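You operate a simulated robot arm through the tools that you are given. There is no shell and no other tool.

The job below is to be done with a simulated robot arm. You get a single attempt, and the scene is never put back.

JOB
Bleed the middle radiator, then set its white knob to 2.
Fine: slide the tray under the key, white knob to 5 first. Shut the key once water runs. Spill none.
Where things are to end (x, y in the base frame): middle tray within 0.07 m of [0.89, 0.19].

It is judged by the outcome, as a careful person would: the job done as asked, and still so three seconds after it is handed in. It fails if anything else is knocked over, pushed out of place, dropped, spilled or broken.

ROBOT AND FRAMES
A 7-joint arm with a two-finger parallel gripper, fixed in place. Base frame: the origin is at the foot of the arm, x ahead of it, y to its left, z up. Lengths are in m, angles in rad, forces in N, time in s.
Its first joint turns from -2.304 to 2.304 rad. Payload 3.91 kg.
Tool frame: the origin (TCP) lies between the finger pads and is the grasp point; the fingertips stand 0.03 m ahead of it; z points along the fingers, y is the line along which they close. Largest opening 0.11 m; finger width 0.02, thickness 0.01; the body of the gripper, 0.048 by 0.112 m, starts 0.055 m behind the TCP.
Orientation is that of the tool frame in the base frame, as a unit quaternion [x, y, z, w]. With the fingers straight down and closing along the base's y, the tool's x points along the base's -x, its y along +y and its z along -z.

CONTROLS
- The arm moves only by the tool servo_tool. Its argument "rows" is a list of rows, each a list of 7 numbers: the shift along the tool's x, y, z in units of 100 mm (1.0 is 100 mm), then the turn, a rotation vector about the tool's x, y, z in units of 90 degrees (1.0 is 90 degrees), then the opening, from 0 (shut) to 1 (fully open). In form: [[dx, dy, dz, ax, ay, az, fingers], ...]. A call has 1 to 20 rows; each row is the pose to reach, as a shift and turn from the pose commanded when the call began, along the tool's axes at that moment. A call with a number of a shift or a turn outside -1 to 1 is refused whole. Each row takes 0.2 s and may step no farther than 0.05 m and 0.15 rad from the row before; otherwise, or with a gripper value out of range, the whole call is refused. A pose out of reach is approached as far as the arm can. The call stops where the force on the tool passes 90 N (or 10 N more than at its start, if that is more) or the arm is blocked; 0.2 s more then pass. The fingers move at their own pace (about 0.108 m/s each) and stop on an object; they squeeze with about 36 N. The grip force told is the motor's: it shows also when the fingers shut on nothing. Time passes only in rows, and 0.2 s behind the last, so rows that repeat a pose let the fingers close. It gives the time, the measured TCP pose, the force on the tool (base axes), the opening and the grip force at its end, in the units of the frame above (readings bear some noise), with the torque about the TCP (base axes, N m) and any sound that the robot's microphone picked up, and new pictures: "views" is both (left out), scene, wrist or none.
- Cameras (640 x 400 px; columns grow to the right, rows downward): "scene" is fixed at [0.0546, 0.5058, 1.6697]; the picture's right is [-0.36, -0.93, 0.00], its down [-0.47, 0.18, -0.87] and it looks along [0.81, -0.31, -0.50] (base axes); focal length 214 px, centre (320, 200). "wrist" rides on the gripper at [0.072, 0.017, -0.103] in the tool frame; the picture's right is [-0.23, 0.97, 0.00], its down [-0.76, -0.18, -0.62] and it looks along [-0.61, -0.14, 0.78] (tool axes); focal length 222 px, centre (320, 200). There is no depth. A picture from a camera that has moved, and an enlarged one, comes with that camera's place and axes in the base frame and with its lens. The place of the scene camera against the robot may be out by one fixed shift of up to 0.012 m in any direction.
- inspect(camera, box): a new picture of the part [left, top, right, bottom] of that camera's present view, enlarged. The clock stands still meanwhile.
- sign_off(): hands the job in; it is judged then, once.

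Places have to be worked out from the pictures, the camera data and where the tool is seen. Open the gripper and draw the arm clear of the work before you hand the job in, unless the task says otherwise.

The tools are called after ">>>" by a JSON object that holds its "api" and its "payload". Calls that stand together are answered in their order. servo_tool: Moves the arm, as the interface text tells. Its arguments: {"type":"object","properties":{"rows":{"type":"array"},"views":{"type":"string","enum":["both","scene","wrist","none"]}},"required":["rows"]} The other tools are called the same way: inspect (camera, box) takes an enlarged picture of a part of a camera's view; sign_off () hands the job in.

At the start:

```text
time_s: 0.0
ee_pos: [0.6984, 0.2591, 1.4667]
ee_rot: [0.0, 1.0, 0.0, 0.0]
ft_force: [-0.4, -0.6, 0.0]
ft_torque: [0.03, -0.01, 0.02]
opening: 0.1098
gripper_force: 0.1
```

scene: 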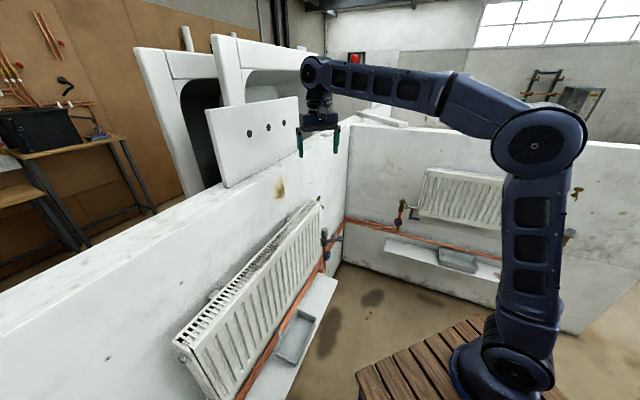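
wrist: 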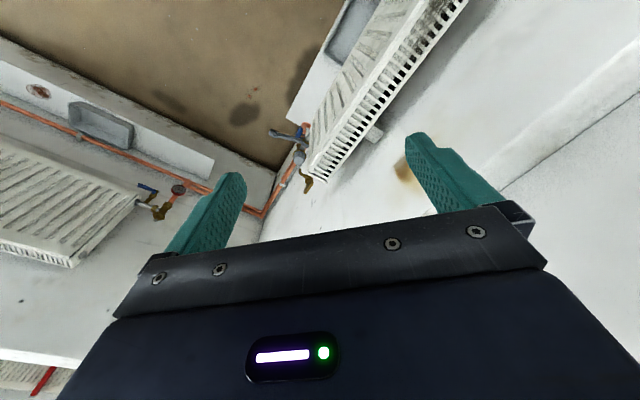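

The pictures show at least two radiators on a walled corner, and trays below them on ledges. I'll enlarge several parts to learn which radiator is the middle one and where its valves are.

>>> {"api": "inspect", "payload": {"camera": "scene", "box": [160, 180, 360, 400]}}

>>> {"api": "inspect", "payload": {"camera": "scene", "box": [370, 150, 610, 300]}}

>>> {"api": "inspect", "payload": {"camera": "wrist", "box": [0, 60, 240, 280]}}

>>> {"api": "inspect", "payload": {"camera": "wrist", "box": [240, 0, 480, 200]}}

```text
1.82 times, centred on (260, 290) of scene
camera zoom: at [0.0546, 0.5058, 1.6697], right [-0.36, -0.93, 0.0], down [-0.47, 0.18, -0.87], along [0.81, -0.31, -0.5], focal length 390 px, centre (429, 36)
```

zoom: 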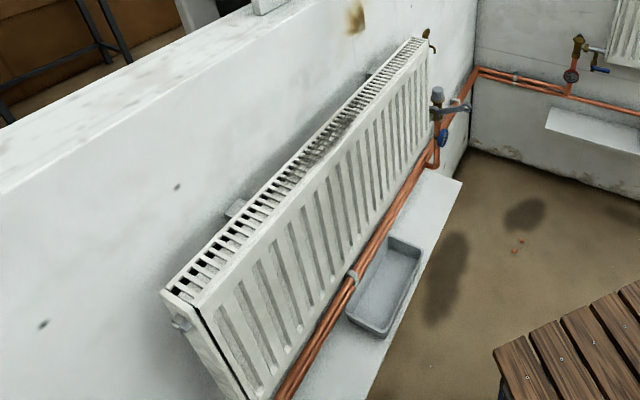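

```text
2.67 times, centred on (490, 225) of scene
camera zoom: at [0.0546, 0.5058, 1.6697], right [-0.36, -0.93, 0.0], down [-0.47, 0.18, -0.87], along [0.81, -0.31, -0.5], focal length 572 px, centre (-133, 133)
```

zoom: 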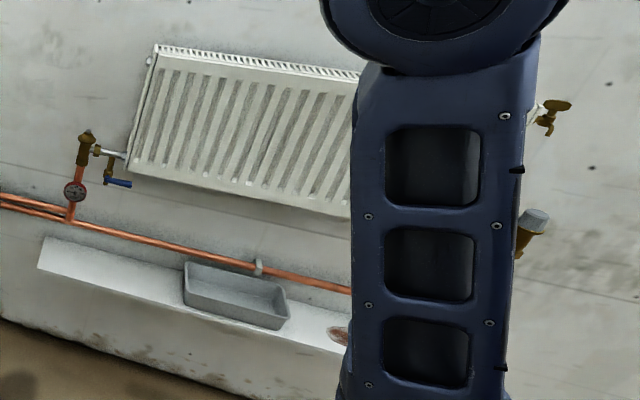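

```text
1.82 times, centred on (120, 170) of wrist
camera zoom: at [0.6245, 0.2751, 1.5708], right [0.23, 0.97, 0.0], down [0.76, -0.18, 0.62], along [0.61, -0.14, -0.78], focal length 404 px, centre (684, 254)
```

zoom: 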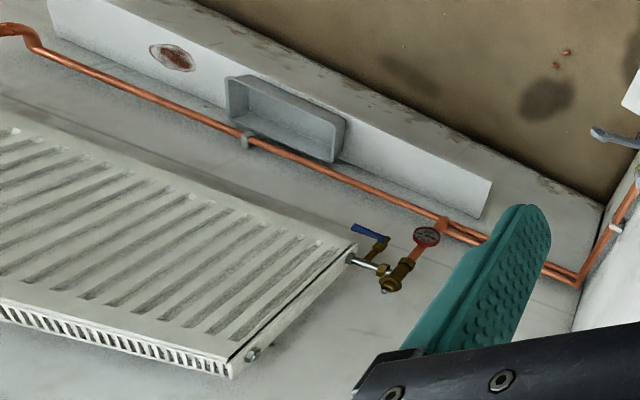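

```text
2.00 times, centred on (360, 100) of wrist
camera zoom: at [0.6245, 0.2751, 1.5708], right [0.23, 0.97, 0.0], down [0.76, -0.18, 0.62], along [0.61, -0.14, -0.78], focal length 444 px, centre (240, 400)
```

zoom: 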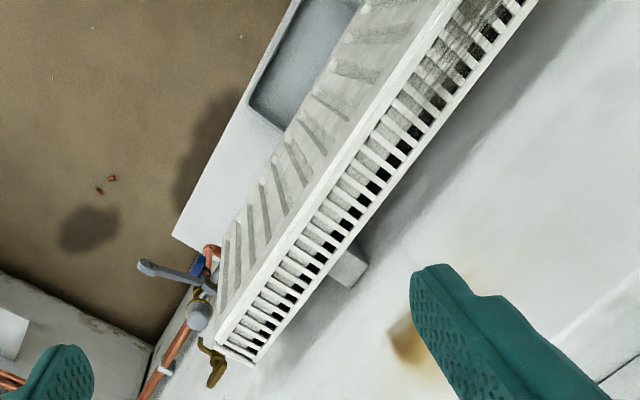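

The left radiator's right-hand end is near (0.93, 0.16), which fits the tray goal, so this looks like the middle radiator. I'll look closer at its valve end and at the other edges of the pictures.

>>> {"api": "inspect", "payload": {"camera": "wrist", "box": [255, 110, 375, 200]}}

>>> {"api": "inspect", "payload": {"camera": "scene", "box": [290, 185, 370, 285]}}

>>> {"api": "inspect", "payload": {"camera": "wrist", "box": [0, 330, 120, 400]}}

>>> {"api": "inspect", "payload": {"camera": "scene", "box": [540, 140, 640, 280]}}

```text
4.44 times, centred on (315, 155) of wrist
camera zoom: at [0.6245, 0.2751, 1.5708], right [0.23, 0.97, 0.0], down [0.76, -0.18, 0.62], along [0.61, -0.14, -0.78], focal length 987 px, centre (342, 400)
```

zoom: 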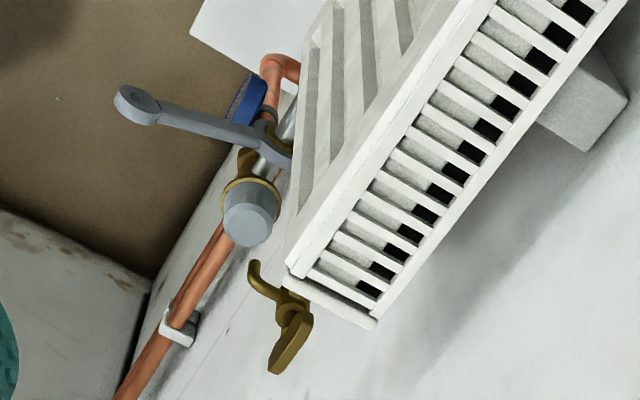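

```text
4.00 times, centred on (330, 235) of scene
camera zoom: at [0.0546, 0.5058, 1.6697], right [-0.36, -0.93, 0.0], down [-0.47, 0.18, -0.87], along [0.81, -0.31, -0.5], focal length 858 px, centre (280, 60)
```

zoom: 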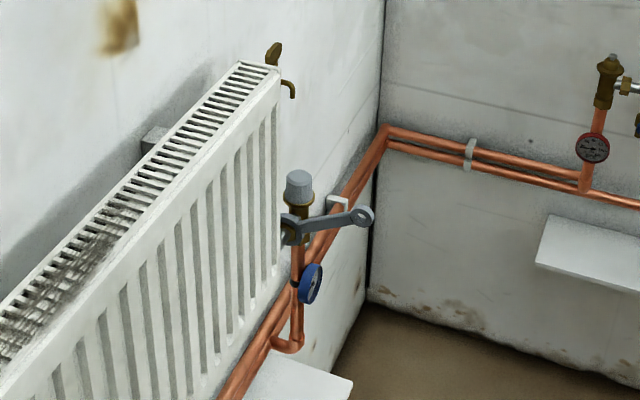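

```text
5.33 times, centred on (60, 365) of wrist
camera zoom: at [0.6245, 0.2751, 1.5708], right [0.23, 0.97, 0.0], down [0.76, -0.18, 0.62], along [0.61, -0.14, -0.78], focal length 1185 px, centre (1707, -680)
```

zoom: 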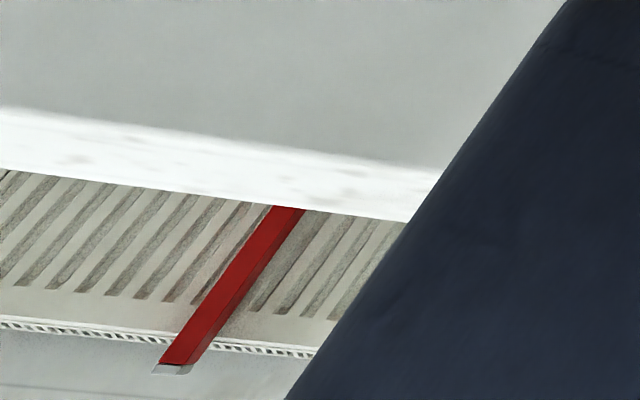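

```text
2.86 times, centred on (590, 210) of scene
camera zoom: at [0.0546, 0.5058, 1.6697], right [-0.36, -0.93, 0.0], down [-0.47, 0.18, -0.87], along [0.81, -0.31, -0.5], focal length 613 px, centre (-451, 171)
```

zoom: 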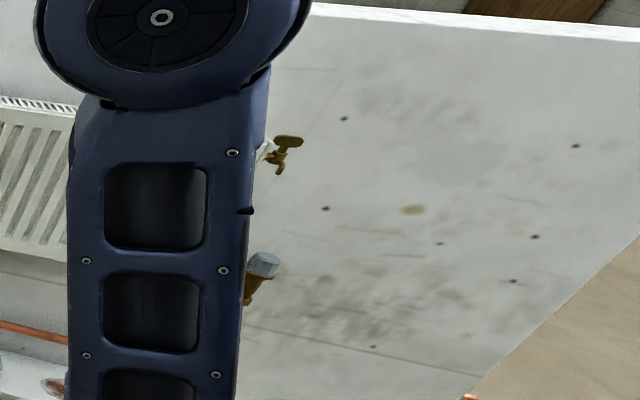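

The bleed key is a brass butterfly with a small spout at the radiator's top right end, near (0.91, 0.18, 1.14). The grey-white valve knob with a spanner beside it is near (0.963, 0.13, 0.887). I'll bring the wrist camera around to the room side for a closer look, staying well clear of everything.

>>> {"api": "servo_tool", "payload": {"rows": [[-0.1, -0.14, 0.14, 0, 0, -0.07, 1], [-0.2, -0.28, 0.28, 0, 0, -0.14, 1], [-0.3, -0.42, 0.42, 0, 0, -0.21, 1], [-0.4, -0.56, 0.56, 0, 0, -0.28, 1], [-0.45, -0.7, 0.7, 0, 0, -0.35, 1], [-0.5, -0.84, 0.84, 0, 0, -0.42, 1], [-0.55, -1.0, 1.0, 0, 0, -0.5, 1]]}}

```text
time_s: 1.6
ee_pos: [0.7518, 0.1584, 1.3673]
ee_rot: [-0.384, 0.923, 0.0, 0.0]
ft_force: [-0.2, -0.3, 0.3]
ft_torque: [-0.03, -0.01, 0.0]
opening: 0.1098
gripper_force: 0.0
camera wrist: at [0.6882, 0.1189, 1.4715], right [-0.53, 0.85, 0.0], down [0.66, 0.42, 0.62], along [0.53, 0.33, -0.78], focal length 222 px, centre (320, 200)
```

scene: 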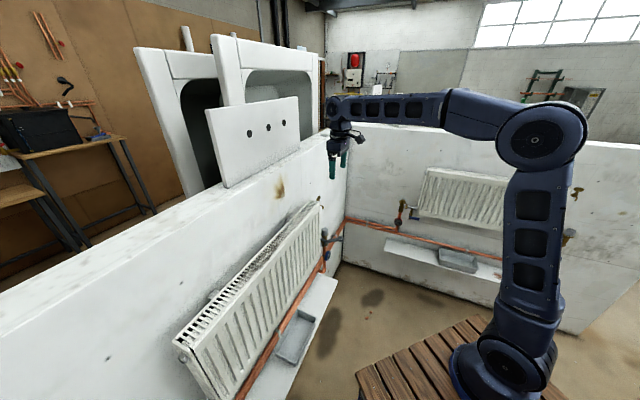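
wrist: 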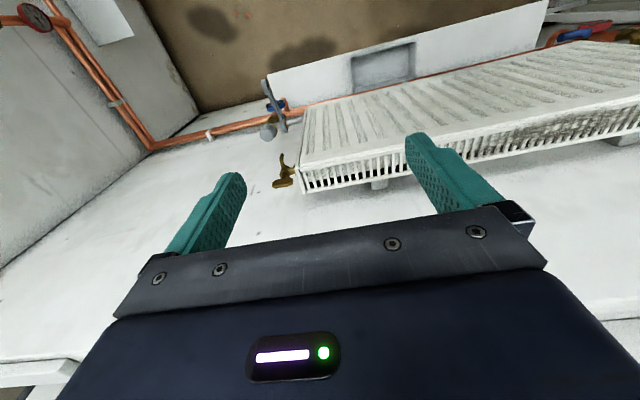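

From here the key and its spout, the knob, spanner and tray are visible at this radiator's right end. I'll lower and tilt the tool about 30° toward the wall to see the key up close, keeping about 0.1 m away.

>>> {"api": "servo_tool", "payload": {"rows": [[0.03, -0.2, 0.2, 0, -0.07, 0, 1], [0.06, -0.4, 0.4, 0, -0.14, 0, 1], [0.1, -0.6, 0.6, 0, -0.21, 0, 1], [0.14, -0.8, 0.8, 0, -0.28, 0, 1], [0.14, -1.0, 1.0, 0, -0.35, 0, 1]]}}

>>> {"api": "inspect", "payload": {"camera": "wrist", "box": [200, 60, 440, 210]}}

```text
time_s: 2.8
ee_pos: [0.8121, 0.0788, 1.2671]
ee_rot: [-0.369, 0.889, 0.105, 0.251]
ft_force: [-0.3, 0.3, 0.8]
ft_torque: [0.01, 0.02, -0.01]
opening: 0.1099
gripper_force: 0.0
camera wrist: at [0.7184, 0.0082, 1.3184], right [-0.55, 0.82, 0.12], down [0.35, 0.1, 0.93], along [0.76, 0.56, -0.35], focal length 222 px, centre (320, 200)
```

scene: 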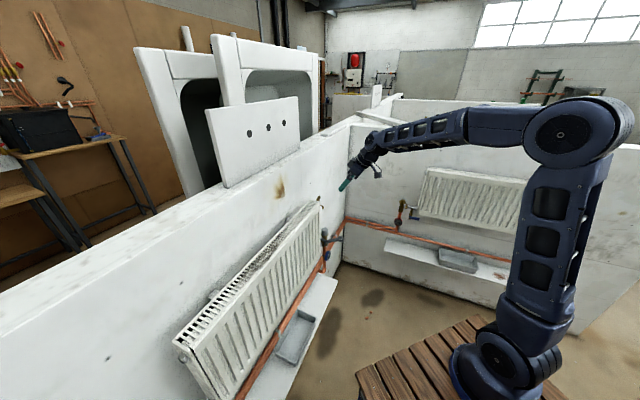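
wrist: 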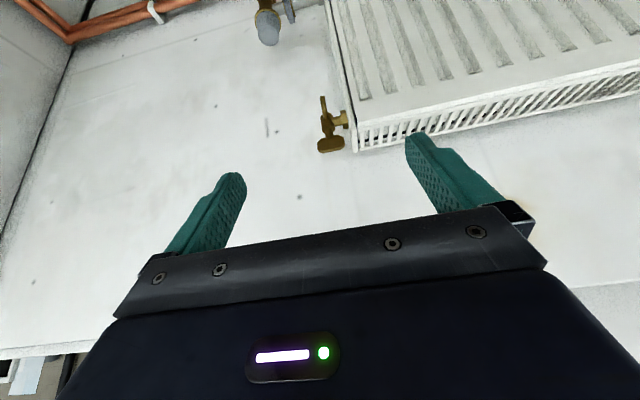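

```text
2.67 times, centred on (320, 135) of wrist
camera zoom: at [0.7184, 0.0082, 1.3184], right [-0.55, 0.82, 0.12], down [0.35, 0.1, 0.93], along [0.76, 0.56, -0.35], focal length 592 px, centre (320, 373)
```

zoom: 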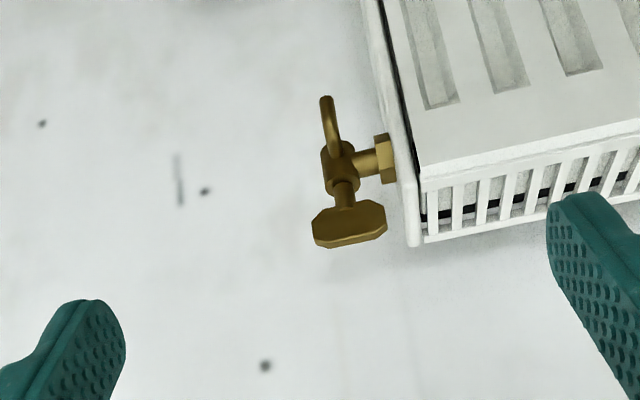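

The key's head is a flat wing on a vertical stem near (0.916, 0.184, 1.143), with the spout hanging down to about (0.898, 0.166, 1.083). A grip from straight above will turn it, so next I look at the knob in the current view.

>>> {"api": "inspect", "payload": {"camera": "wrist", "box": [230, 0, 310, 50]}}

>>> {"api": "inspect", "payload": {"camera": "scene", "box": [315, 220, 355, 250]}}

>>> {"api": "inspect", "payload": {"camera": "wrist", "box": [300, 80, 360, 160]}}

```text
8.00 times, centred on (270, 25) of wrist
camera zoom: at [0.7184, 0.0082, 1.3184], right [-0.55, 0.82, 0.12], down [0.35, 0.1, 0.93], along [0.76, 0.56, -0.35], focal length 1777 px, centre (720, 1600)
```

zoom: 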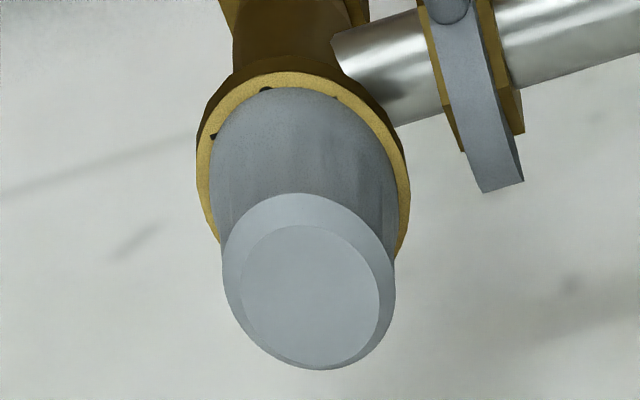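

```text
13.33 times, centred on (335, 235) of scene
camera zoom: at [0.0546, 0.5058, 1.6697], right [-0.36, -0.93, 0.0], down [-0.47, 0.18, -0.87], along [0.81, -0.31, -0.5], focal length 2860 px, centre (120, -267)
```

zoom: 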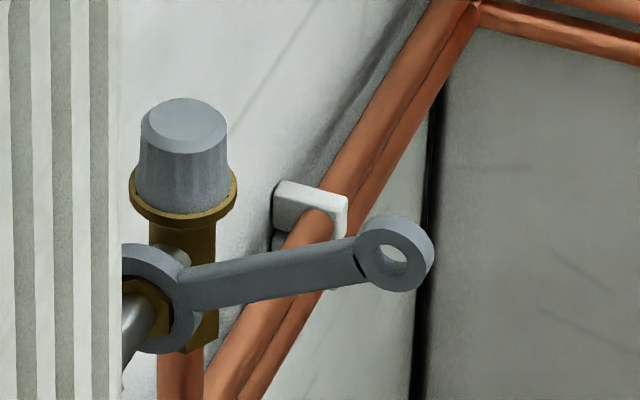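

```text
5.00 times, centred on (330, 120) of wrist
camera zoom: at [0.7184, 0.0082, 1.3184], right [-0.55, 0.82, 0.12], down [0.35, 0.1, 0.93], along [0.76, 0.56, -0.35], focal length 1111 px, centre (270, 600)
```

zoom: 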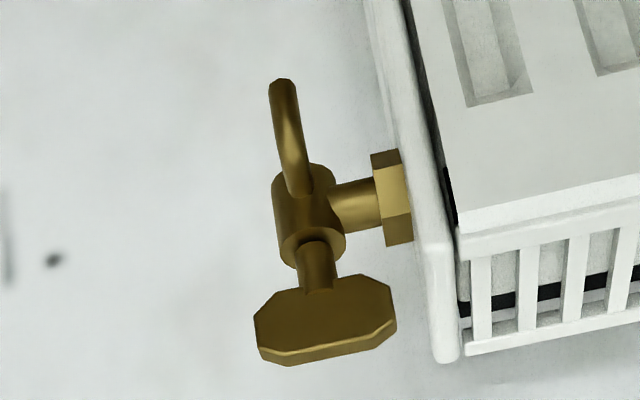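

The knob is a ribbed grey-white cap with marks on its brass collar. I'll lower the tool in front of the wall, clear of the key, to see the scale on the collar.

>>> {"api": "servo_tool", "payload": {"rows": [[0.17, -0.05, 0.25, 0, 0, 0, 1], [0.35, -0.1, 0.5, 0, 0, 0, 1], [0.52, -0.15, 0.75, 0, 0, 0, 1], [0.7, -0.2, 1.0, 0, 0, 0, 1]], "views": "none"}}

>>> {"api": "servo_tool", "payload": {"rows": [[0.17, -0.1, 0.25, 0, 0.04, 0, 1], [0.35, -0.2, 0.5, 0, 0.08, 0, 1], [0.52, -0.3, 0.75, 0, 0.12, 0, 1], [0.7, -0.4, 1.0, 0, 0.16, 0, 1]]}}

>>> {"api": "inspect", "payload": {"camera": "wrist", "box": [220, 60, 420, 190]}}

```text
time_s: 3.8
ee_pos: [0.8209, 0.0587, 1.1452]
ee_rot: [-0.369, 0.889, 0.104, 0.25]
ft_force: [-0.5, -0.2, 0.2]
ft_torque: [-0.04, -0.03, 0.01]
opening: 0.1098
gripper_force: 0.1
```

```text
time_s: 4.8
ee_pos: [0.8441, 0.0236, 1.0246]
ee_rot: [-0.378, 0.914, 0.057, 0.137]
ft_force: [-0.1, 0.2, 1.1]
ft_torque: [0.0, 0.02, 0.01]
opening: 0.1097
gripper_force: 0.0
camera wrist: at [0.7623, -0.0347, 1.102], right [-0.54, 0.84, 0.07], down [0.51, 0.26, 0.82], along [0.67, 0.47, -0.57], focal length 222 px, centre (320, 200)
```

scene: 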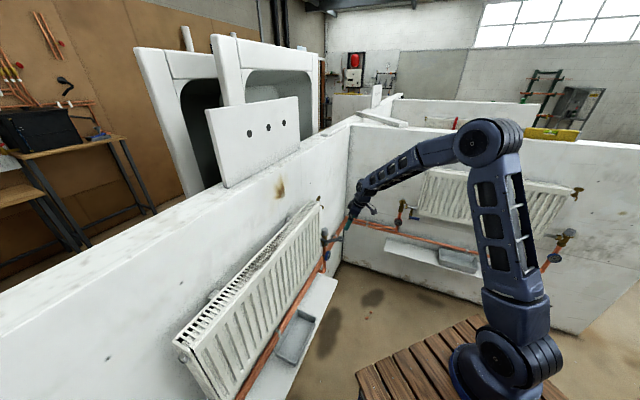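
wrist: 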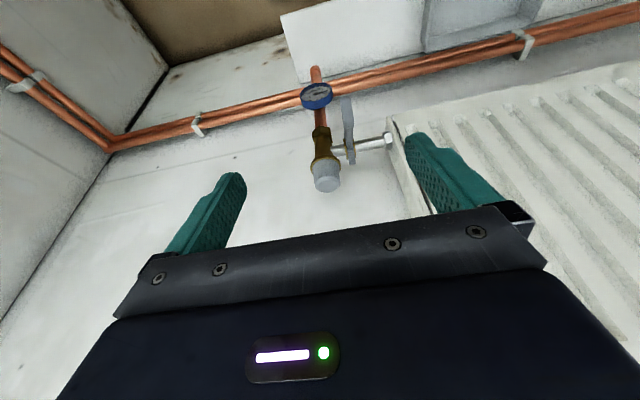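

```text
3.08 times, centred on (320, 125) of wrist
camera zoom: at [0.7623, -0.0347, 1.102], right [-0.54, 0.84, 0.07], down [0.51, 0.26, 0.82], along [0.67, 0.47, -0.57], focal length 684 px, centre (320, 431)
```

zoom: 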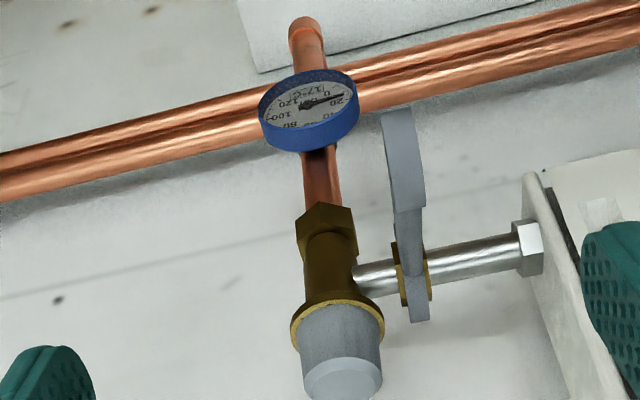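

The right-end cap carries no numbers and looks like a lockshield, so the numbered white knob may be at this radiator's left end. I'll slide the camera along the front of the radiator, about 0.12 m off its face, to look there.

>>> {"api": "servo_tool", "payload": {"rows": [[0.1, 0.33, 0, 0, 0, 0, 1], [0.15, 0.66, 0, 0, 0, 0, 1], [0.2, 1.0, 0, 0, 0, 0, 1]], "views": "none"}}

>>> {"api": "servo_tool", "payload": {"rows": [[0.1, 0.33, 0, 0, 0, 0, 1], [0.15, 0.66, 0, 0, 0, 0, 1], [0.2, 1.0, 0, 0, 0, 0, 1]], "views": "none"}}

>>> {"api": "servo_tool", "payload": {"rows": [[0, 0.33, 0, 0, 0, 0, 1], [0, 0.66, 0, 0, 0, 0, 1], [0, 1.0, 0, 0, 0, 0, 1]], "views": "none"}}

>>> {"api": "servo_tool", "payload": {"rows": [[0, 0.33, 0, 0, 0, 0, 1], [0, 0.66, 0, 0, 0, 0, 1], [0, 1.0, 0, 0, 0, 0, 1]]}}

```text
time_s: 5.6
ee_pos: [0.7599, 0.0823, 1.0163]
ee_rot: [-0.379, 0.914, 0.057, 0.138]
ft_force: [0.3, 0.0, 0.1]
ft_torque: [0.05, 0.04, 0.01]
opening: 0.11
gripper_force: 0.1
```

```text
time_s: 6.4
ee_pos: [0.6757, 0.1377, 1.0112]
ee_rot: [-0.378, 0.914, 0.056, 0.137]
ft_force: [0.6, -0.7, -0.7]
ft_torque: [0.02, -0.01, -0.02]
opening: 0.1104
gripper_force: 0.1
```

```text
time_s: 7.2
ee_pos: [0.6057, 0.21, 1.012]
ee_rot: [-0.379, 0.913, 0.058, 0.138]
ft_force: [-0.2, -1.0, 0.2]
ft_torque: [-0.01, 0.01, 0.01]
opening: 0.1098
gripper_force: 0.0
```

```text
time_s: 8.0
ee_pos: [0.5356, 0.2808, 1.0122]
ee_rot: [-0.379, 0.913, 0.057, 0.138]
ft_force: [0.4, 0.0, 0.3]
ft_torque: [-0.02, 0.0, 0.0]
opening: 0.11
gripper_force: 0.1
camera wrist: at [0.4519, 0.2214, 1.0897], right [-0.54, 0.84, 0.07], down [0.51, 0.26, 0.82], along [0.67, 0.47, -0.57], focal length 222 px, centre (320, 200)
```

scene: 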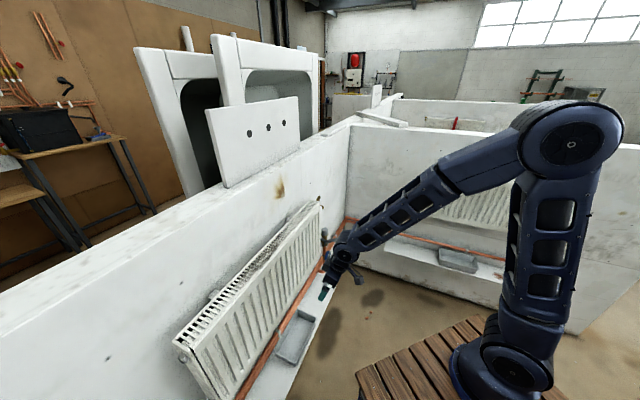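
wrist: 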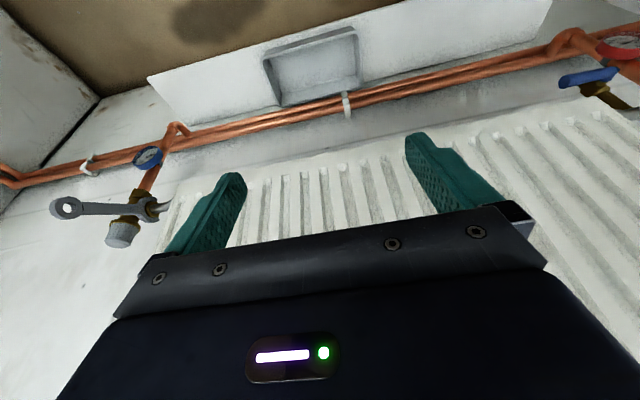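

At the left end I now see a red gauge, a blue lever and a brass valve. I'll continue 0.2 m farther to see that valve's top.

>>> {"api": "servo_tool", "payload": {"rows": [[0.1, 0.33, 0, 0, 0, 0, 1], [0.2, 0.66, 0, 0, 0, 0, 1], [0.3, 1.0, 0, 0, 0, 0, 1]], "views": "none"}}

>>> {"api": "servo_tool", "payload": {"rows": [[0.1, 0.33, 0, 0, 0, 0, 1], [0.2, 0.66, 0, 0, 0, 0, 1], [0.3, 1.0, 0, 0, 0, 0, 1]], "views": "wrist"}}

>>> {"api": "inspect", "payload": {"camera": "wrist", "box": [400, 0, 640, 150]}}

```text
time_s: 8.8
ee_pos: [0.4441, 0.3316, 1.0036]
ee_rot: [-0.379, 0.913, 0.057, 0.137]
ft_force: [-0.7, -1.2, 0.3]
ft_torque: [0.04, 0.0, -0.02]
opening: 0.1102
gripper_force: 0.0
```

```text
time_s: 9.6
ee_pos: [0.3536, 0.3801, 0.9945]
ee_rot: [-0.379, 0.914, 0.057, 0.137]
ft_force: [0.3, 0.3, 0.6]
ft_torque: [0.03, 0.03, 0.03]
opening: 0.1098
gripper_force: 0.0
camera wrist: at [0.271, 0.3219, 1.0722], right [-0.53, 0.84, 0.07], down [0.51, 0.26, 0.82], along [0.67, 0.47, -0.57], focal length 222 px, centre (320, 200)
```

wrist: 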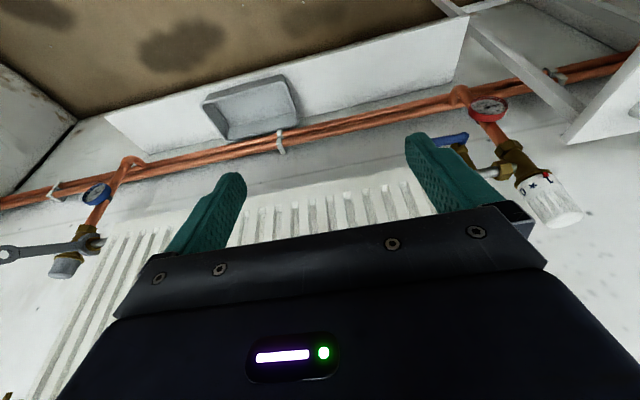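

```text
2.67 times, centred on (520, 75) of wrist
camera zoom: at [0.271, 0.3219, 1.0722], right [-0.53, 0.84, 0.07], down [0.51, 0.26, 0.82], along [0.67, 0.47, -0.57], focal length 592 px, centre (-213, 533)
```

zoom: 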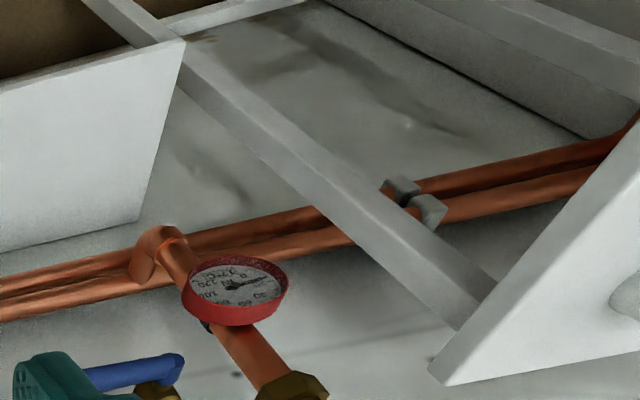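

The white numbered knob is indeed at the left end of this radiator. I'll enlarge it to read its scale and pointer.

>>> {"api": "inspect", "payload": {"camera": "wrist", "box": [470, 120, 610, 240]}}

>>> {"api": "inspect", "payload": {"camera": "wrist", "box": [500, 140, 590, 235]}}

>>> {"api": "inspect", "payload": {"camera": "scene", "box": [120, 200, 330, 400]}}

```text
3.33 times, centred on (540, 180) of wrist
camera zoom: at [0.271, 0.3219, 1.0722], right [-0.53, 0.84, 0.07], down [0.51, 0.26, 0.82], along [0.67, 0.47, -0.57], focal length 740 px, centre (-413, 267)
```

zoom: 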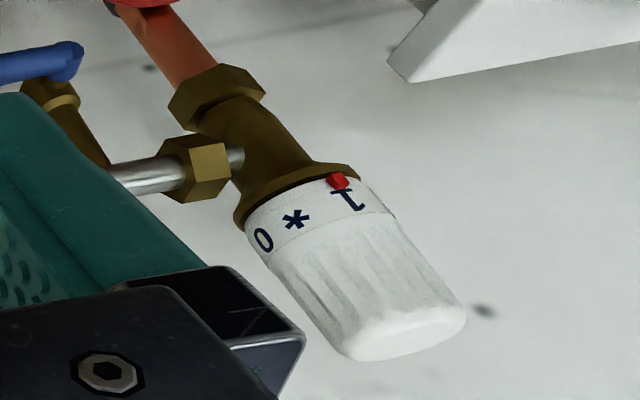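

```text
4.21 times, centred on (545, 188) of wrist
camera zoom: at [0.271, 0.3219, 1.0722], right [-0.53, 0.84, 0.07], down [0.51, 0.26, 0.82], along [0.67, 0.47, -0.57], focal length 935 px, centre (-627, 253)
```

zoom: 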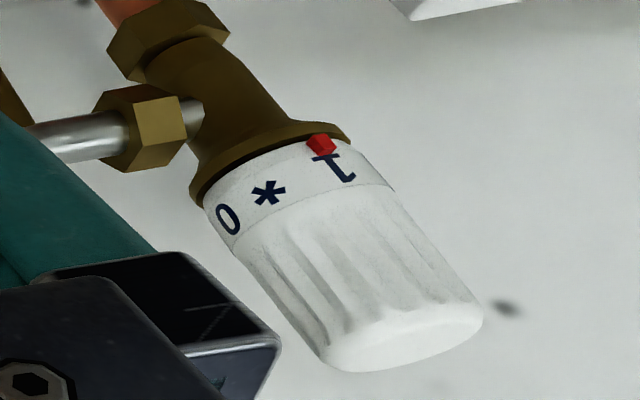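

```text
2.00 times, centred on (225, 300) of scene
camera zoom: at [0.0546, 0.5058, 1.6697], right [-0.36, -0.93, 0.0], down [-0.47, 0.18, -0.87], along [0.81, -0.31, -0.5], focal length 429 px, centre (510, 0)
```

zoom: 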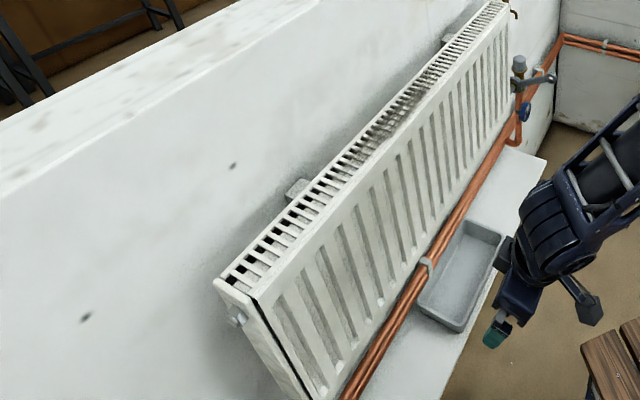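

The knob is a tall vertical white cap, now with the fixed red pointer at 1; its numbers rise anticlockwise seen from above. I put it near (0.31, 0.78, 0.90), and I'll approach with the tool turned straight down to see it from nearer and fix its place.

>>> {"api": "servo_tool", "payload": {"rows": [[-0.1, 0.33, -0.2, 0, 0, 0, 1], [-0.2, 0.66, -0.4, 0, 0, 0, 1], [-0.3, 1.0, -0.6, 0, 0, 0, 1]], "views": "none"}}

>>> {"api": "servo_tool", "payload": {"rows": [[-0.1, 0.25, -0.1, 0, 0.06, 0, 1], [-0.2, 0.5, -0.2, 0, 0.12, 0, 1], [-0.3, 0.75, -0.3, 0, 0.175, 0, 1]]}}

>>> {"api": "inspect", "payload": {"camera": "wrist", "box": [300, 0, 560, 180]}}

```text
time_s: 10.4
ee_pos: [0.2904, 0.4599, 1.062]
ee_rot: [-0.378, 0.914, 0.056, 0.137]
ft_force: [0.5, 0.5, -0.1]
ft_torque: [0.0, -0.01, 0.02]
opening: 0.1101
gripper_force: 0.0
```

```text
time_s: 11.2
ee_pos: [0.251, 0.5249, 1.0988]
ee_rot: [-0.384, 0.923, 0.004, 0.011]
ft_force: [-0.8, -0.3, -0.3]
ft_torque: [0.01, -0.01, 0.0]
opening: 0.1101
gripper_force: 0.1
camera wrist: at [0.1862, 0.4847, 1.2006], right [-0.53, 0.85, 0.01], down [0.65, 0.4, 0.64], along [0.54, 0.34, -0.77], focal length 222 px, centre (320, 200)
```

scene: 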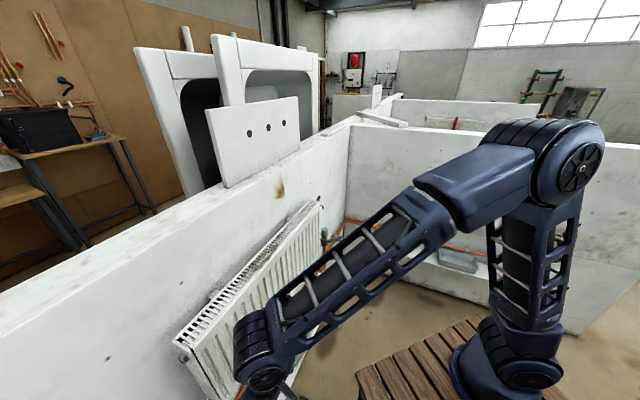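
wrist: 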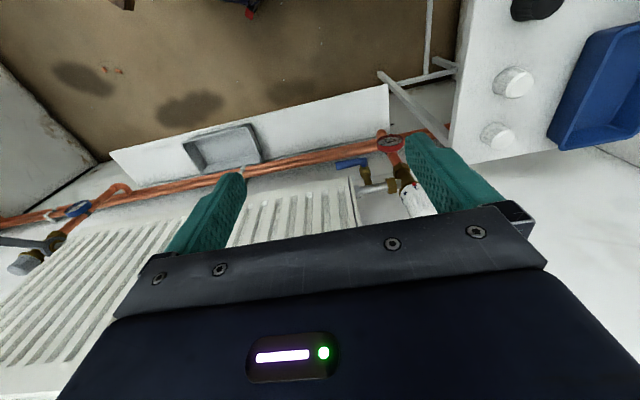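

```text
2.22 times, centred on (430, 90) of wrist
camera zoom: at [0.1862, 0.4847, 1.2006], right [-0.53, 0.85, 0.01], down [0.65, 0.4, 0.64], along [0.54, 0.34, -0.77], focal length 494 px, centre (76, 444)
```

zoom: 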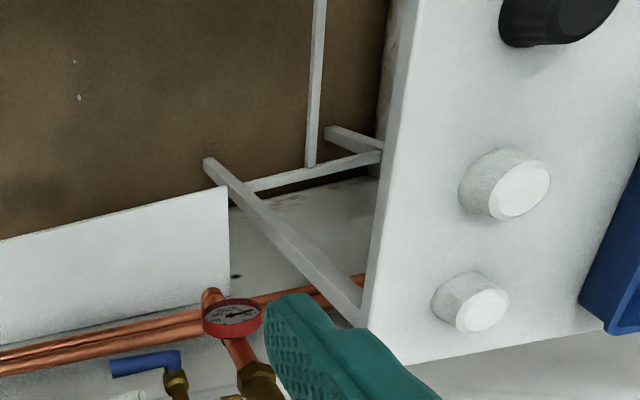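

There is a shelf with spare white knobs and a blue bin to the left of this radiator (edge near z≈0.77, about 0.11 m left of the knob); I'll stay above it. I move in above and in front of the knob.

>>> {"api": "servo_tool", "payload": {"rows": [[-0.3, 0.15, 0.1, 0, 0, 0, 1], [-0.6, 0.3, 0.2, 0, 0, 0, 1], [-0.8, 0.44, 0.3, 0, 0, 0, 1]], "views": "wrist"}}

>>> {"api": "servo_tool", "payload": {"rows": [[-0.2, 0.15, 0.1, 0, 0, 0, 1], [-0.4, 0.3, 0.2, 0, 0, 0, 1], [-0.5, 0.44, 0.3, 0, 0, 0, 1]], "views": "wrist"}}

>>> {"api": "inspect", "payload": {"camera": "wrist", "box": [230, 60, 430, 200]}}

```text
time_s: 12.0
ee_pos: [0.2762, 0.6148, 1.0714]
ee_rot: [-0.383, 0.923, 0.005, 0.012]
ft_force: [0.3, -0.2, 0.0]
ft_torque: [0.01, 0.03, 0.01]
opening: 0.1099
gripper_force: 0.1
camera wrist: at [0.2114, 0.5736, 1.1719], right [-0.53, 0.85, 0.01], down [0.65, 0.4, 0.64], along [0.54, 0.34, -0.77], focal length 222 px, centre (320, 200)
```

wrist: 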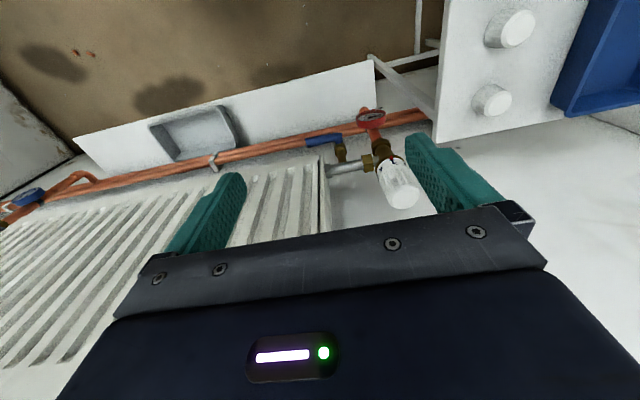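

```text
time_s: 12.8
ee_pos: [0.2811, 0.6816, 1.0404]
ee_rot: [-0.383, 0.924, 0.006, 0.011]
ft_force: [-0.1, -0.3, 0.9]
ft_torque: [0.02, 0.01, 0.01]
opening: 0.1099
gripper_force: 0.0
camera wrist: at [0.216, 0.6408, 1.1424], right [-0.53, 0.85, 0.01], down [0.65, 0.4, 0.64], along [0.54, 0.34, -0.77], focal length 222 px, centre (320, 200)
```

wrist: 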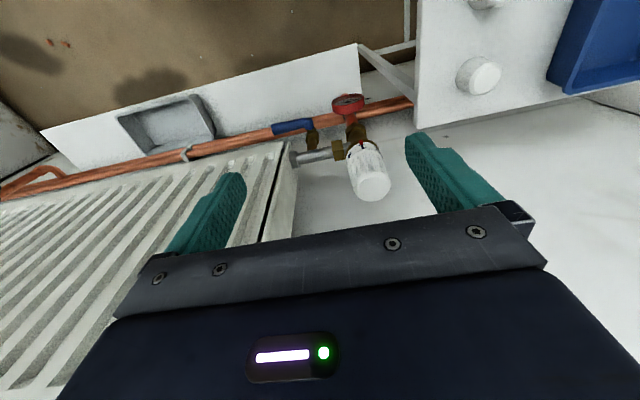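

```text
2.86 times, centred on (330, 130) of wrist
camera zoom: at [0.216, 0.6408, 1.1424], right [-0.53, 0.85, 0.01], down [0.65, 0.4, 0.64], along [0.54, 0.34, -0.77], focal length 635 px, centre (291, 400)
```

zoom: 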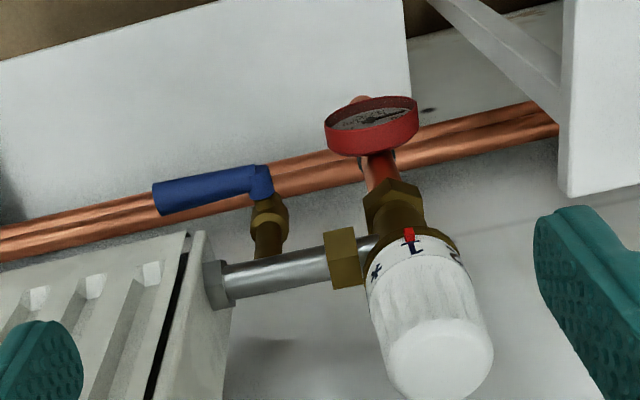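

I triangulate the knob's top at about (0.310, 0.771, 0.935), about 0.05 m across, with its collar and red pointer at z≈0.88 facing the room. I'll hover right above it with the tool turned 45° clockwise, ready for an anticlockwise stroke.

>>> {"api": "servo_tool", "payload": {"rows": [[-0.14, 0.07, 0, 0, 0.003, 0.08, 1], [-0.28, 0.14, 0, 0, 0.006, 0.16, 1], [-0.42, 0.21, 0.1, 0, 0.009, 0.24, 1], [-0.56, 0.28, 0.2, 0, 0.012, 0.32, 1], [-0.7, 0.35, 0.3, 0, 0.014, 0.4, 1], [-0.83, 0.427, 0.42, 0, 0.016, 0.5, 1]]}}

>>> {"api": "inspect", "payload": {"camera": "wrist", "box": [230, 60, 430, 200]}}

```text
refused: row 6 steps farther than a row can; nothing moved
```

```text
2.86 times, centred on (330, 130) of wrist
camera zoom: at [0.216, 0.6408, 1.1424], right [-0.53, 0.85, 0.01], down [0.65, 0.4, 0.64], along [0.54, 0.34, -0.77], focal length 635 px, centre (291, 400)
```

zoom: 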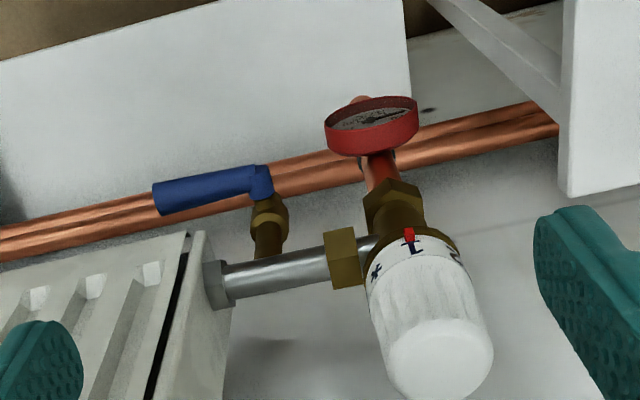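

The last turn step was just over the limit, so nothing moved. I'll repeat with smaller turn steps.

>>> {"api": "servo_tool", "payload": {"rows": [[-0.14, 0.07, 0, 0, 0.003, 0.08, 1], [-0.28, 0.14, 0, 0, 0.006, 0.16, 1], [-0.42, 0.21, 0.1, 0, 0.009, 0.24, 1], [-0.56, 0.28, 0.2, 0, 0.012, 0.32, 1], [-0.7, 0.35, 0.3, 0, 0.014, 0.41, 1], [-0.83, 0.427, 0.42, 0, 0.016, 0.5, 1]]}}

>>> {"api": "inspect", "payload": {"camera": "wrist", "box": [230, 60, 430, 200]}}

```text
time_s: 14.2
ee_pos: [0.3095, 0.7704, 1.0025]
ee_rot: [0.0, 1.0, 0.003, -0.003]
ft_force: [-0.2, -0.9, -0.7]
ft_torque: [0.03, -0.01, 0.0]
opening: 0.1099
gripper_force: 0.1
camera wrist: at [0.2379, 0.787, 1.105], right [0.23, 0.97, 0.01], down [0.76, -0.18, 0.62], along [0.6, -0.14, -0.79], focal length 222 px, centre (320, 200)
```

scene: 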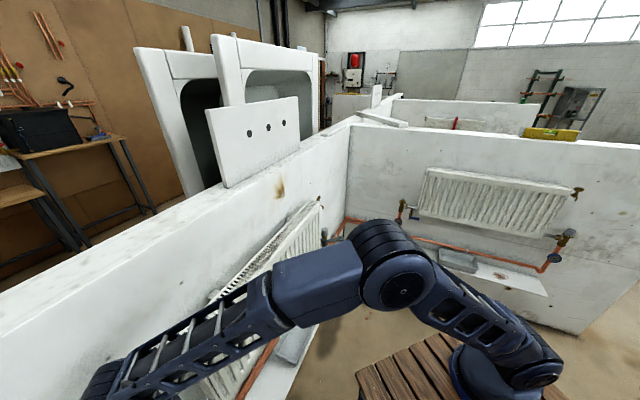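
wrist: 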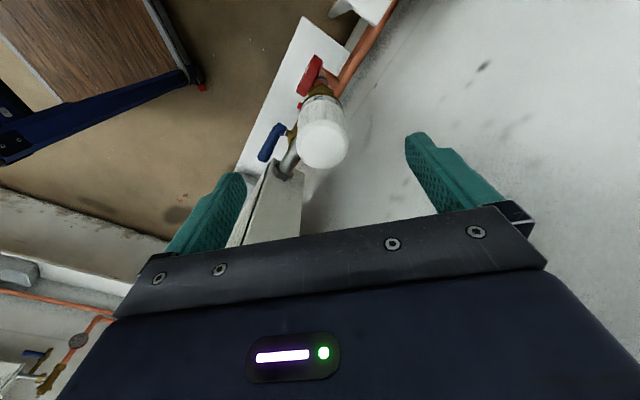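

```text
2.86 times, centred on (330, 130) of wrist
camera zoom: at [0.2379, 0.787, 1.105], right [0.23, 0.97, 0.01], down [0.76, -0.18, 0.62], along [0.6, -0.14, -0.79], focal length 635 px, centre (291, 400)
```

zoom: 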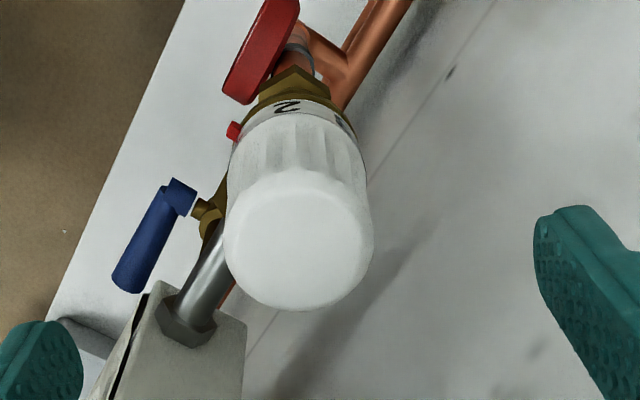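

The knob is centred under the tool within about 2 mm. I'll descend 0.08 m so the fingertips stop about 1 cm above the collar, and close on it.

>>> {"api": "servo_tool", "payload": {"rows": [[-0.01, 0.01, 0.25, 0, 0, 0, 1], [-0.01, 0.01, 0.5, 0, 0, 0, 1], [-0.01, 0.01, 0.7, 0, 0, 0, 1], [-0.01, 0.01, 0.8, 0, 0, 0, 1]], "views": "wrist"}}

```text
time_s: 15.2
ee_pos: [0.3105, 0.7727, 0.9196]
ee_rot: [-0.001, 1.0, 0.004, -0.004]
ft_force: [0.4, 0.1, -0.2]
ft_torque: [0.01, 0.03, -0.01]
opening: 0.1099
gripper_force: 0.1
camera wrist: at [0.2386, 0.7887, 1.0243], right [0.23, 0.97, 0.01], down [0.77, -0.18, 0.62], along [0.6, -0.14, -0.79], focal length 222 px, centre (320, 200)
```

wrist: 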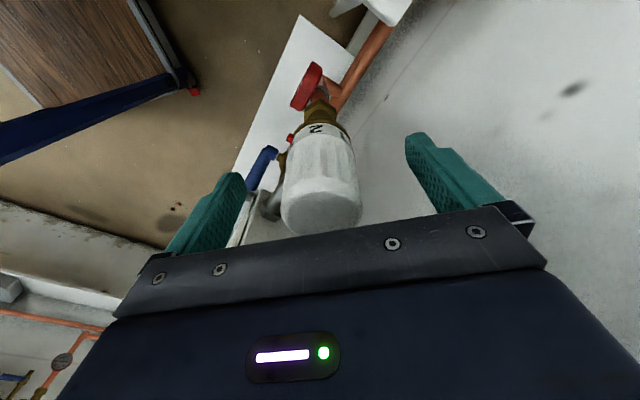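

No contact and the fingers straddle the knob. Now I close the fingers on it.

>>> {"api": "servo_tool", "payload": {"rows": [[0, 0, 0, 0, 0, 0, 0.6], [0, 0, 0, 0, 0, 0, 0.4], [0, 0, 0, 0, 0, 0, 0.3], [0, 0, 0, 0, 0, 0, 0.3]], "views": "wrist"}}

>>> {"api": "inspect", "payload": {"camera": "wrist", "box": [230, 60, 430, 200]}}

```text
time_s: 16.2
ee_pos: [0.3105, 0.7726, 0.9205]
ee_rot: [0.0, 1.0, 0.003, -0.003]
ft_force: [-0.8, -4.7, -1.8]
ft_torque: [-0.12, -0.02, 0.0]
opening: 0.0452
gripper_force: 44.8
camera wrist: at [0.2386, 0.7887, 1.0244], right [0.23, 0.97, 0.01], down [0.77, -0.18, 0.62], along [0.6, -0.14, -0.79], focal length 222 px, centre (320, 200)
```

wrist: 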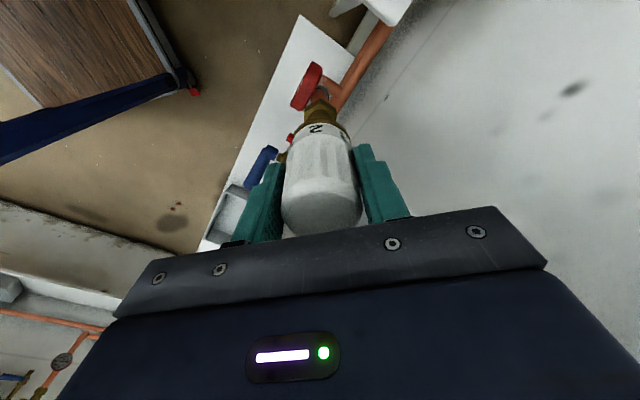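

```text
2.86 times, centred on (330, 130) of wrist
camera zoom: at [0.2386, 0.7887, 1.0244], right [0.23, 0.97, 0.01], down [0.77, -0.18, 0.62], along [0.6, -0.14, -0.79], focal length 635 px, centre (291, 400)
```

zoom: 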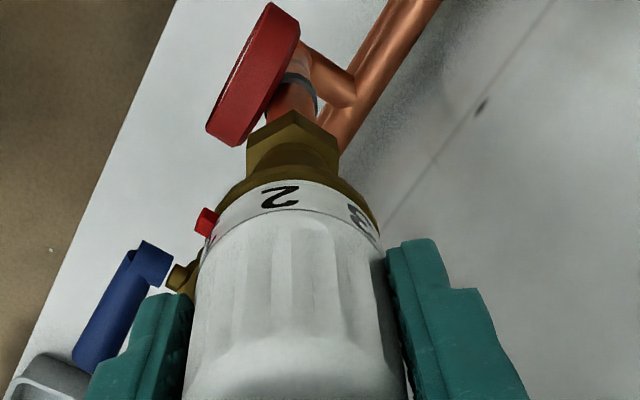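

Gripped at 45 mm with a firm hold; 2 and 3 are visible on the band. I'll turn anticlockwise about 43° and check how far a number step goes.

>>> {"api": "servo_tool", "payload": {"rows": [[0, 0, 0, 0, 0, -0.08, 0.3], [0, 0, 0, 0, 0, -0.16, 0.3], [0, 0, 0, 0, 0, -0.24, 0.3], [0, 0, 0, 0, 0, -0.32, 0.3], [0, 0, 0, 0, 0, -0.4, 0.3], [0, 0, 0, 0, 0, -0.48, 0.3]], "views": "wrist"}}

>>> {"api": "inspect", "payload": {"camera": "wrist", "box": [230, 60, 430, 200]}}

```text
time_s: 17.6
ee_pos: [0.3109, 0.7717, 0.9201]
ee_rot: [-0.369, 0.93, 0.003, -0.002]
ft_force: [-3.7, -46.2, -4.0]
ft_torque: [-1.53, 0.37, -0.08]
opening: 0.0451
gripper_force: 45.8
camera wrist: at [0.2475, 0.733, 1.0241], right [-0.5, 0.86, 0.01], down [0.68, 0.39, 0.62], along [0.53, 0.32, -0.78], focal length 222 px, centre (320, 200)
```

wrist: 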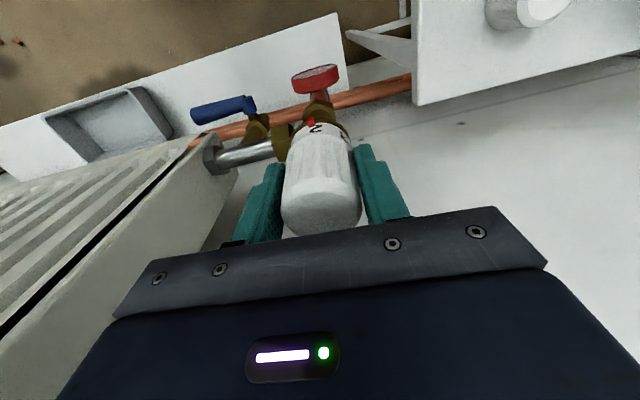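

```text
2.86 times, centred on (330, 130) of wrist
camera zoom: at [0.2475, 0.733, 1.0241], right [-0.5, 0.86, 0.01], down [0.68, 0.39, 0.62], along [0.53, 0.32, -0.78], focal length 635 px, centre (291, 400)
```

zoom: 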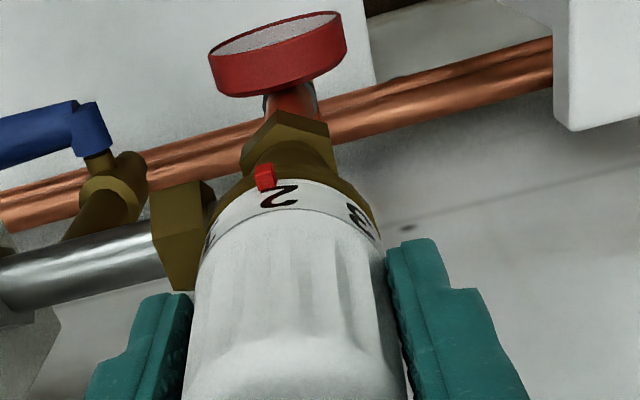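

The knob follows the grip and 2 is almost at the pointer, so a step is about 50°. A 46 N side force shows a millimetre of axis offset, so I'll ease the centre 1 mm in −y and turn a further 47°.

>>> {"api": "servo_tool", "payload": {"rows": [[0.007, -0.007, 0, 0, 0, 0, 0.3], [0.007, -0.007, 0, 0, 0, -0.08, 0.3], [0.007, -0.007, 0, 0, 0, -0.16, 0.3], [0.007, -0.007, 0, 0, 0, -0.24, 0.3]], "views": "none"}}

```text
time_s: 18.6
ee_pos: [0.3121, 0.7713, 0.9222]
ee_rot: [-0.536, 0.844, 0.004, 0.0]
ft_force: [3.0, -42.9, -13.1]
ft_torque: [-1.46, 0.32, -0.05]
opening: 0.045
gripper_force: 45.4
```

The side force stays about 43 N at the fingertips, still in −y. I'll shift 2 mm more in −y and finish this stroke.

>>> {"api": "servo_tool", "payload": {"rows": [[0.018, -0.009, 0, 0, 0, 0, 0.3], [0.018, -0.009, 0, 0, 0, -0.08, 0.3], [0.018, -0.009, 0, 0, 0, -0.16, 0.3], [0.018, -0.009, 0, 0, 0, -0.24, 0.3], [0.018, -0.009, 0, 0, 0, -0.28, 0.3]], "views": "wrist"}}

>>> {"api": "inspect", "payload": {"camera": "wrist", "box": [230, 60, 430, 200]}}

```text
time_s: 19.8
ee_pos: [0.3124, 0.7707, 0.9218]
ee_rot: [0.708, -0.707, -0.004, -0.001]
ft_force: [23.2, -6.0, -16.3]
ft_torque: [-0.26, -0.28, -0.01]
opening: 0.0446
gripper_force: 44.8
camera wrist: at [0.2966, 0.6971, 1.0237], right [-0.97, 0.23, 0.01], down [0.18, 0.76, 0.63], along [0.14, 0.61, -0.78], focal length 222 px, centre (320, 200)
```

wrist: 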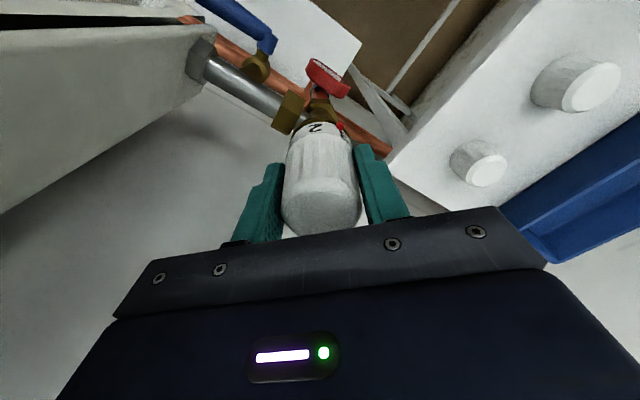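

```text
2.86 times, centred on (330, 130) of wrist
camera zoom: at [0.2966, 0.6971, 1.0237], right [-0.97, 0.23, 0.01], down [0.18, 0.76, 0.63], along [0.14, 0.61, -0.78], focal length 635 px, centre (291, 400)
```

zoom: 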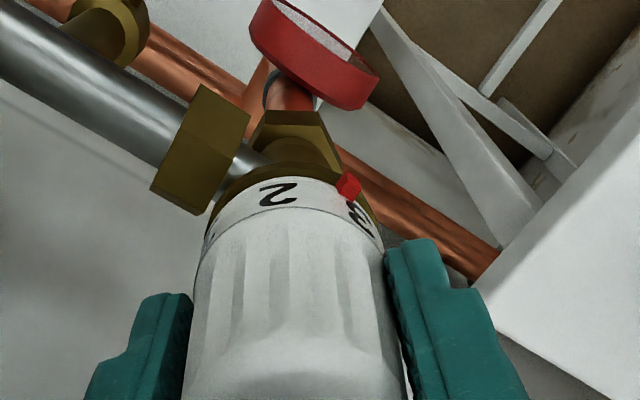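

A 90° stroke brought the pointer almost to 3, so each step is about 51° and roughly 115° remain to 5. I'll open slightly, swing the tool back clockwise 110° around the knob, and regrip.

>>> {"api": "servo_tool", "payload": {"rows": [[0, 0, 0, 0, 0, 0, 0.7], [0, 0, 0, 0, 0, 0, 0.7], [0, 0, 0, 0, 0, 0.09, 0.7], [0, 0, 0, 0, 0, 0.18, 0.7], [0, 0, 0, 0, 0, 0.27, 0.7], [0, 0, 0, 0, 0, 0.36, 0.7], [0, 0, 0, 0, 0, 0.45, 0.7], [0, 0, 0, 0, 0, 0.54, 0.7], [0, 0, 0, 0, 0, 0.63, 0.7], [0, 0, 0, 0, 0, 0.72, 0.7], [0, 0, 0, 0, 0, 0.81, 0.7], [0, 0, 0, 0, 0, 0.9, 0.7], [0, 0, 0, 0, 0, 0.99, 0.7]], "views": "wrist"}}

```text
time_s: 22.6
ee_pos: [0.3111, 0.7686, 0.9216]
ee_rot: [-0.007, 1.0, 0.004, -0.003]
ft_force: [0.6, -0.3, 0.6]
ft_torque: [0.02, 0.0, -0.01]
opening: 0.0769
gripper_force: 0.1
camera wrist: at [0.2387, 0.7849, 1.0248], right [0.21, 0.98, 0.01], down [0.77, -0.17, 0.62], along [0.6, -0.13, -0.79], focal length 222 px, centre (320, 200)
```

wrist: 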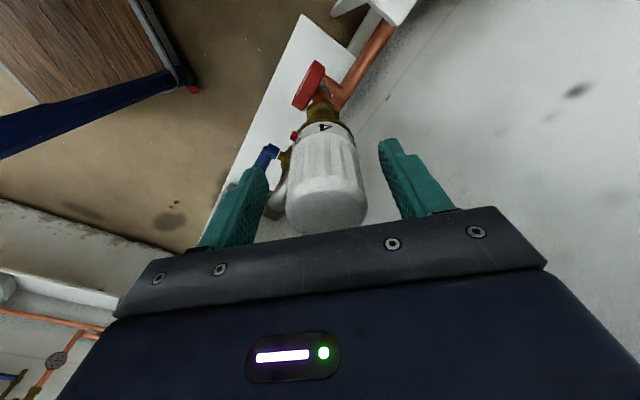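

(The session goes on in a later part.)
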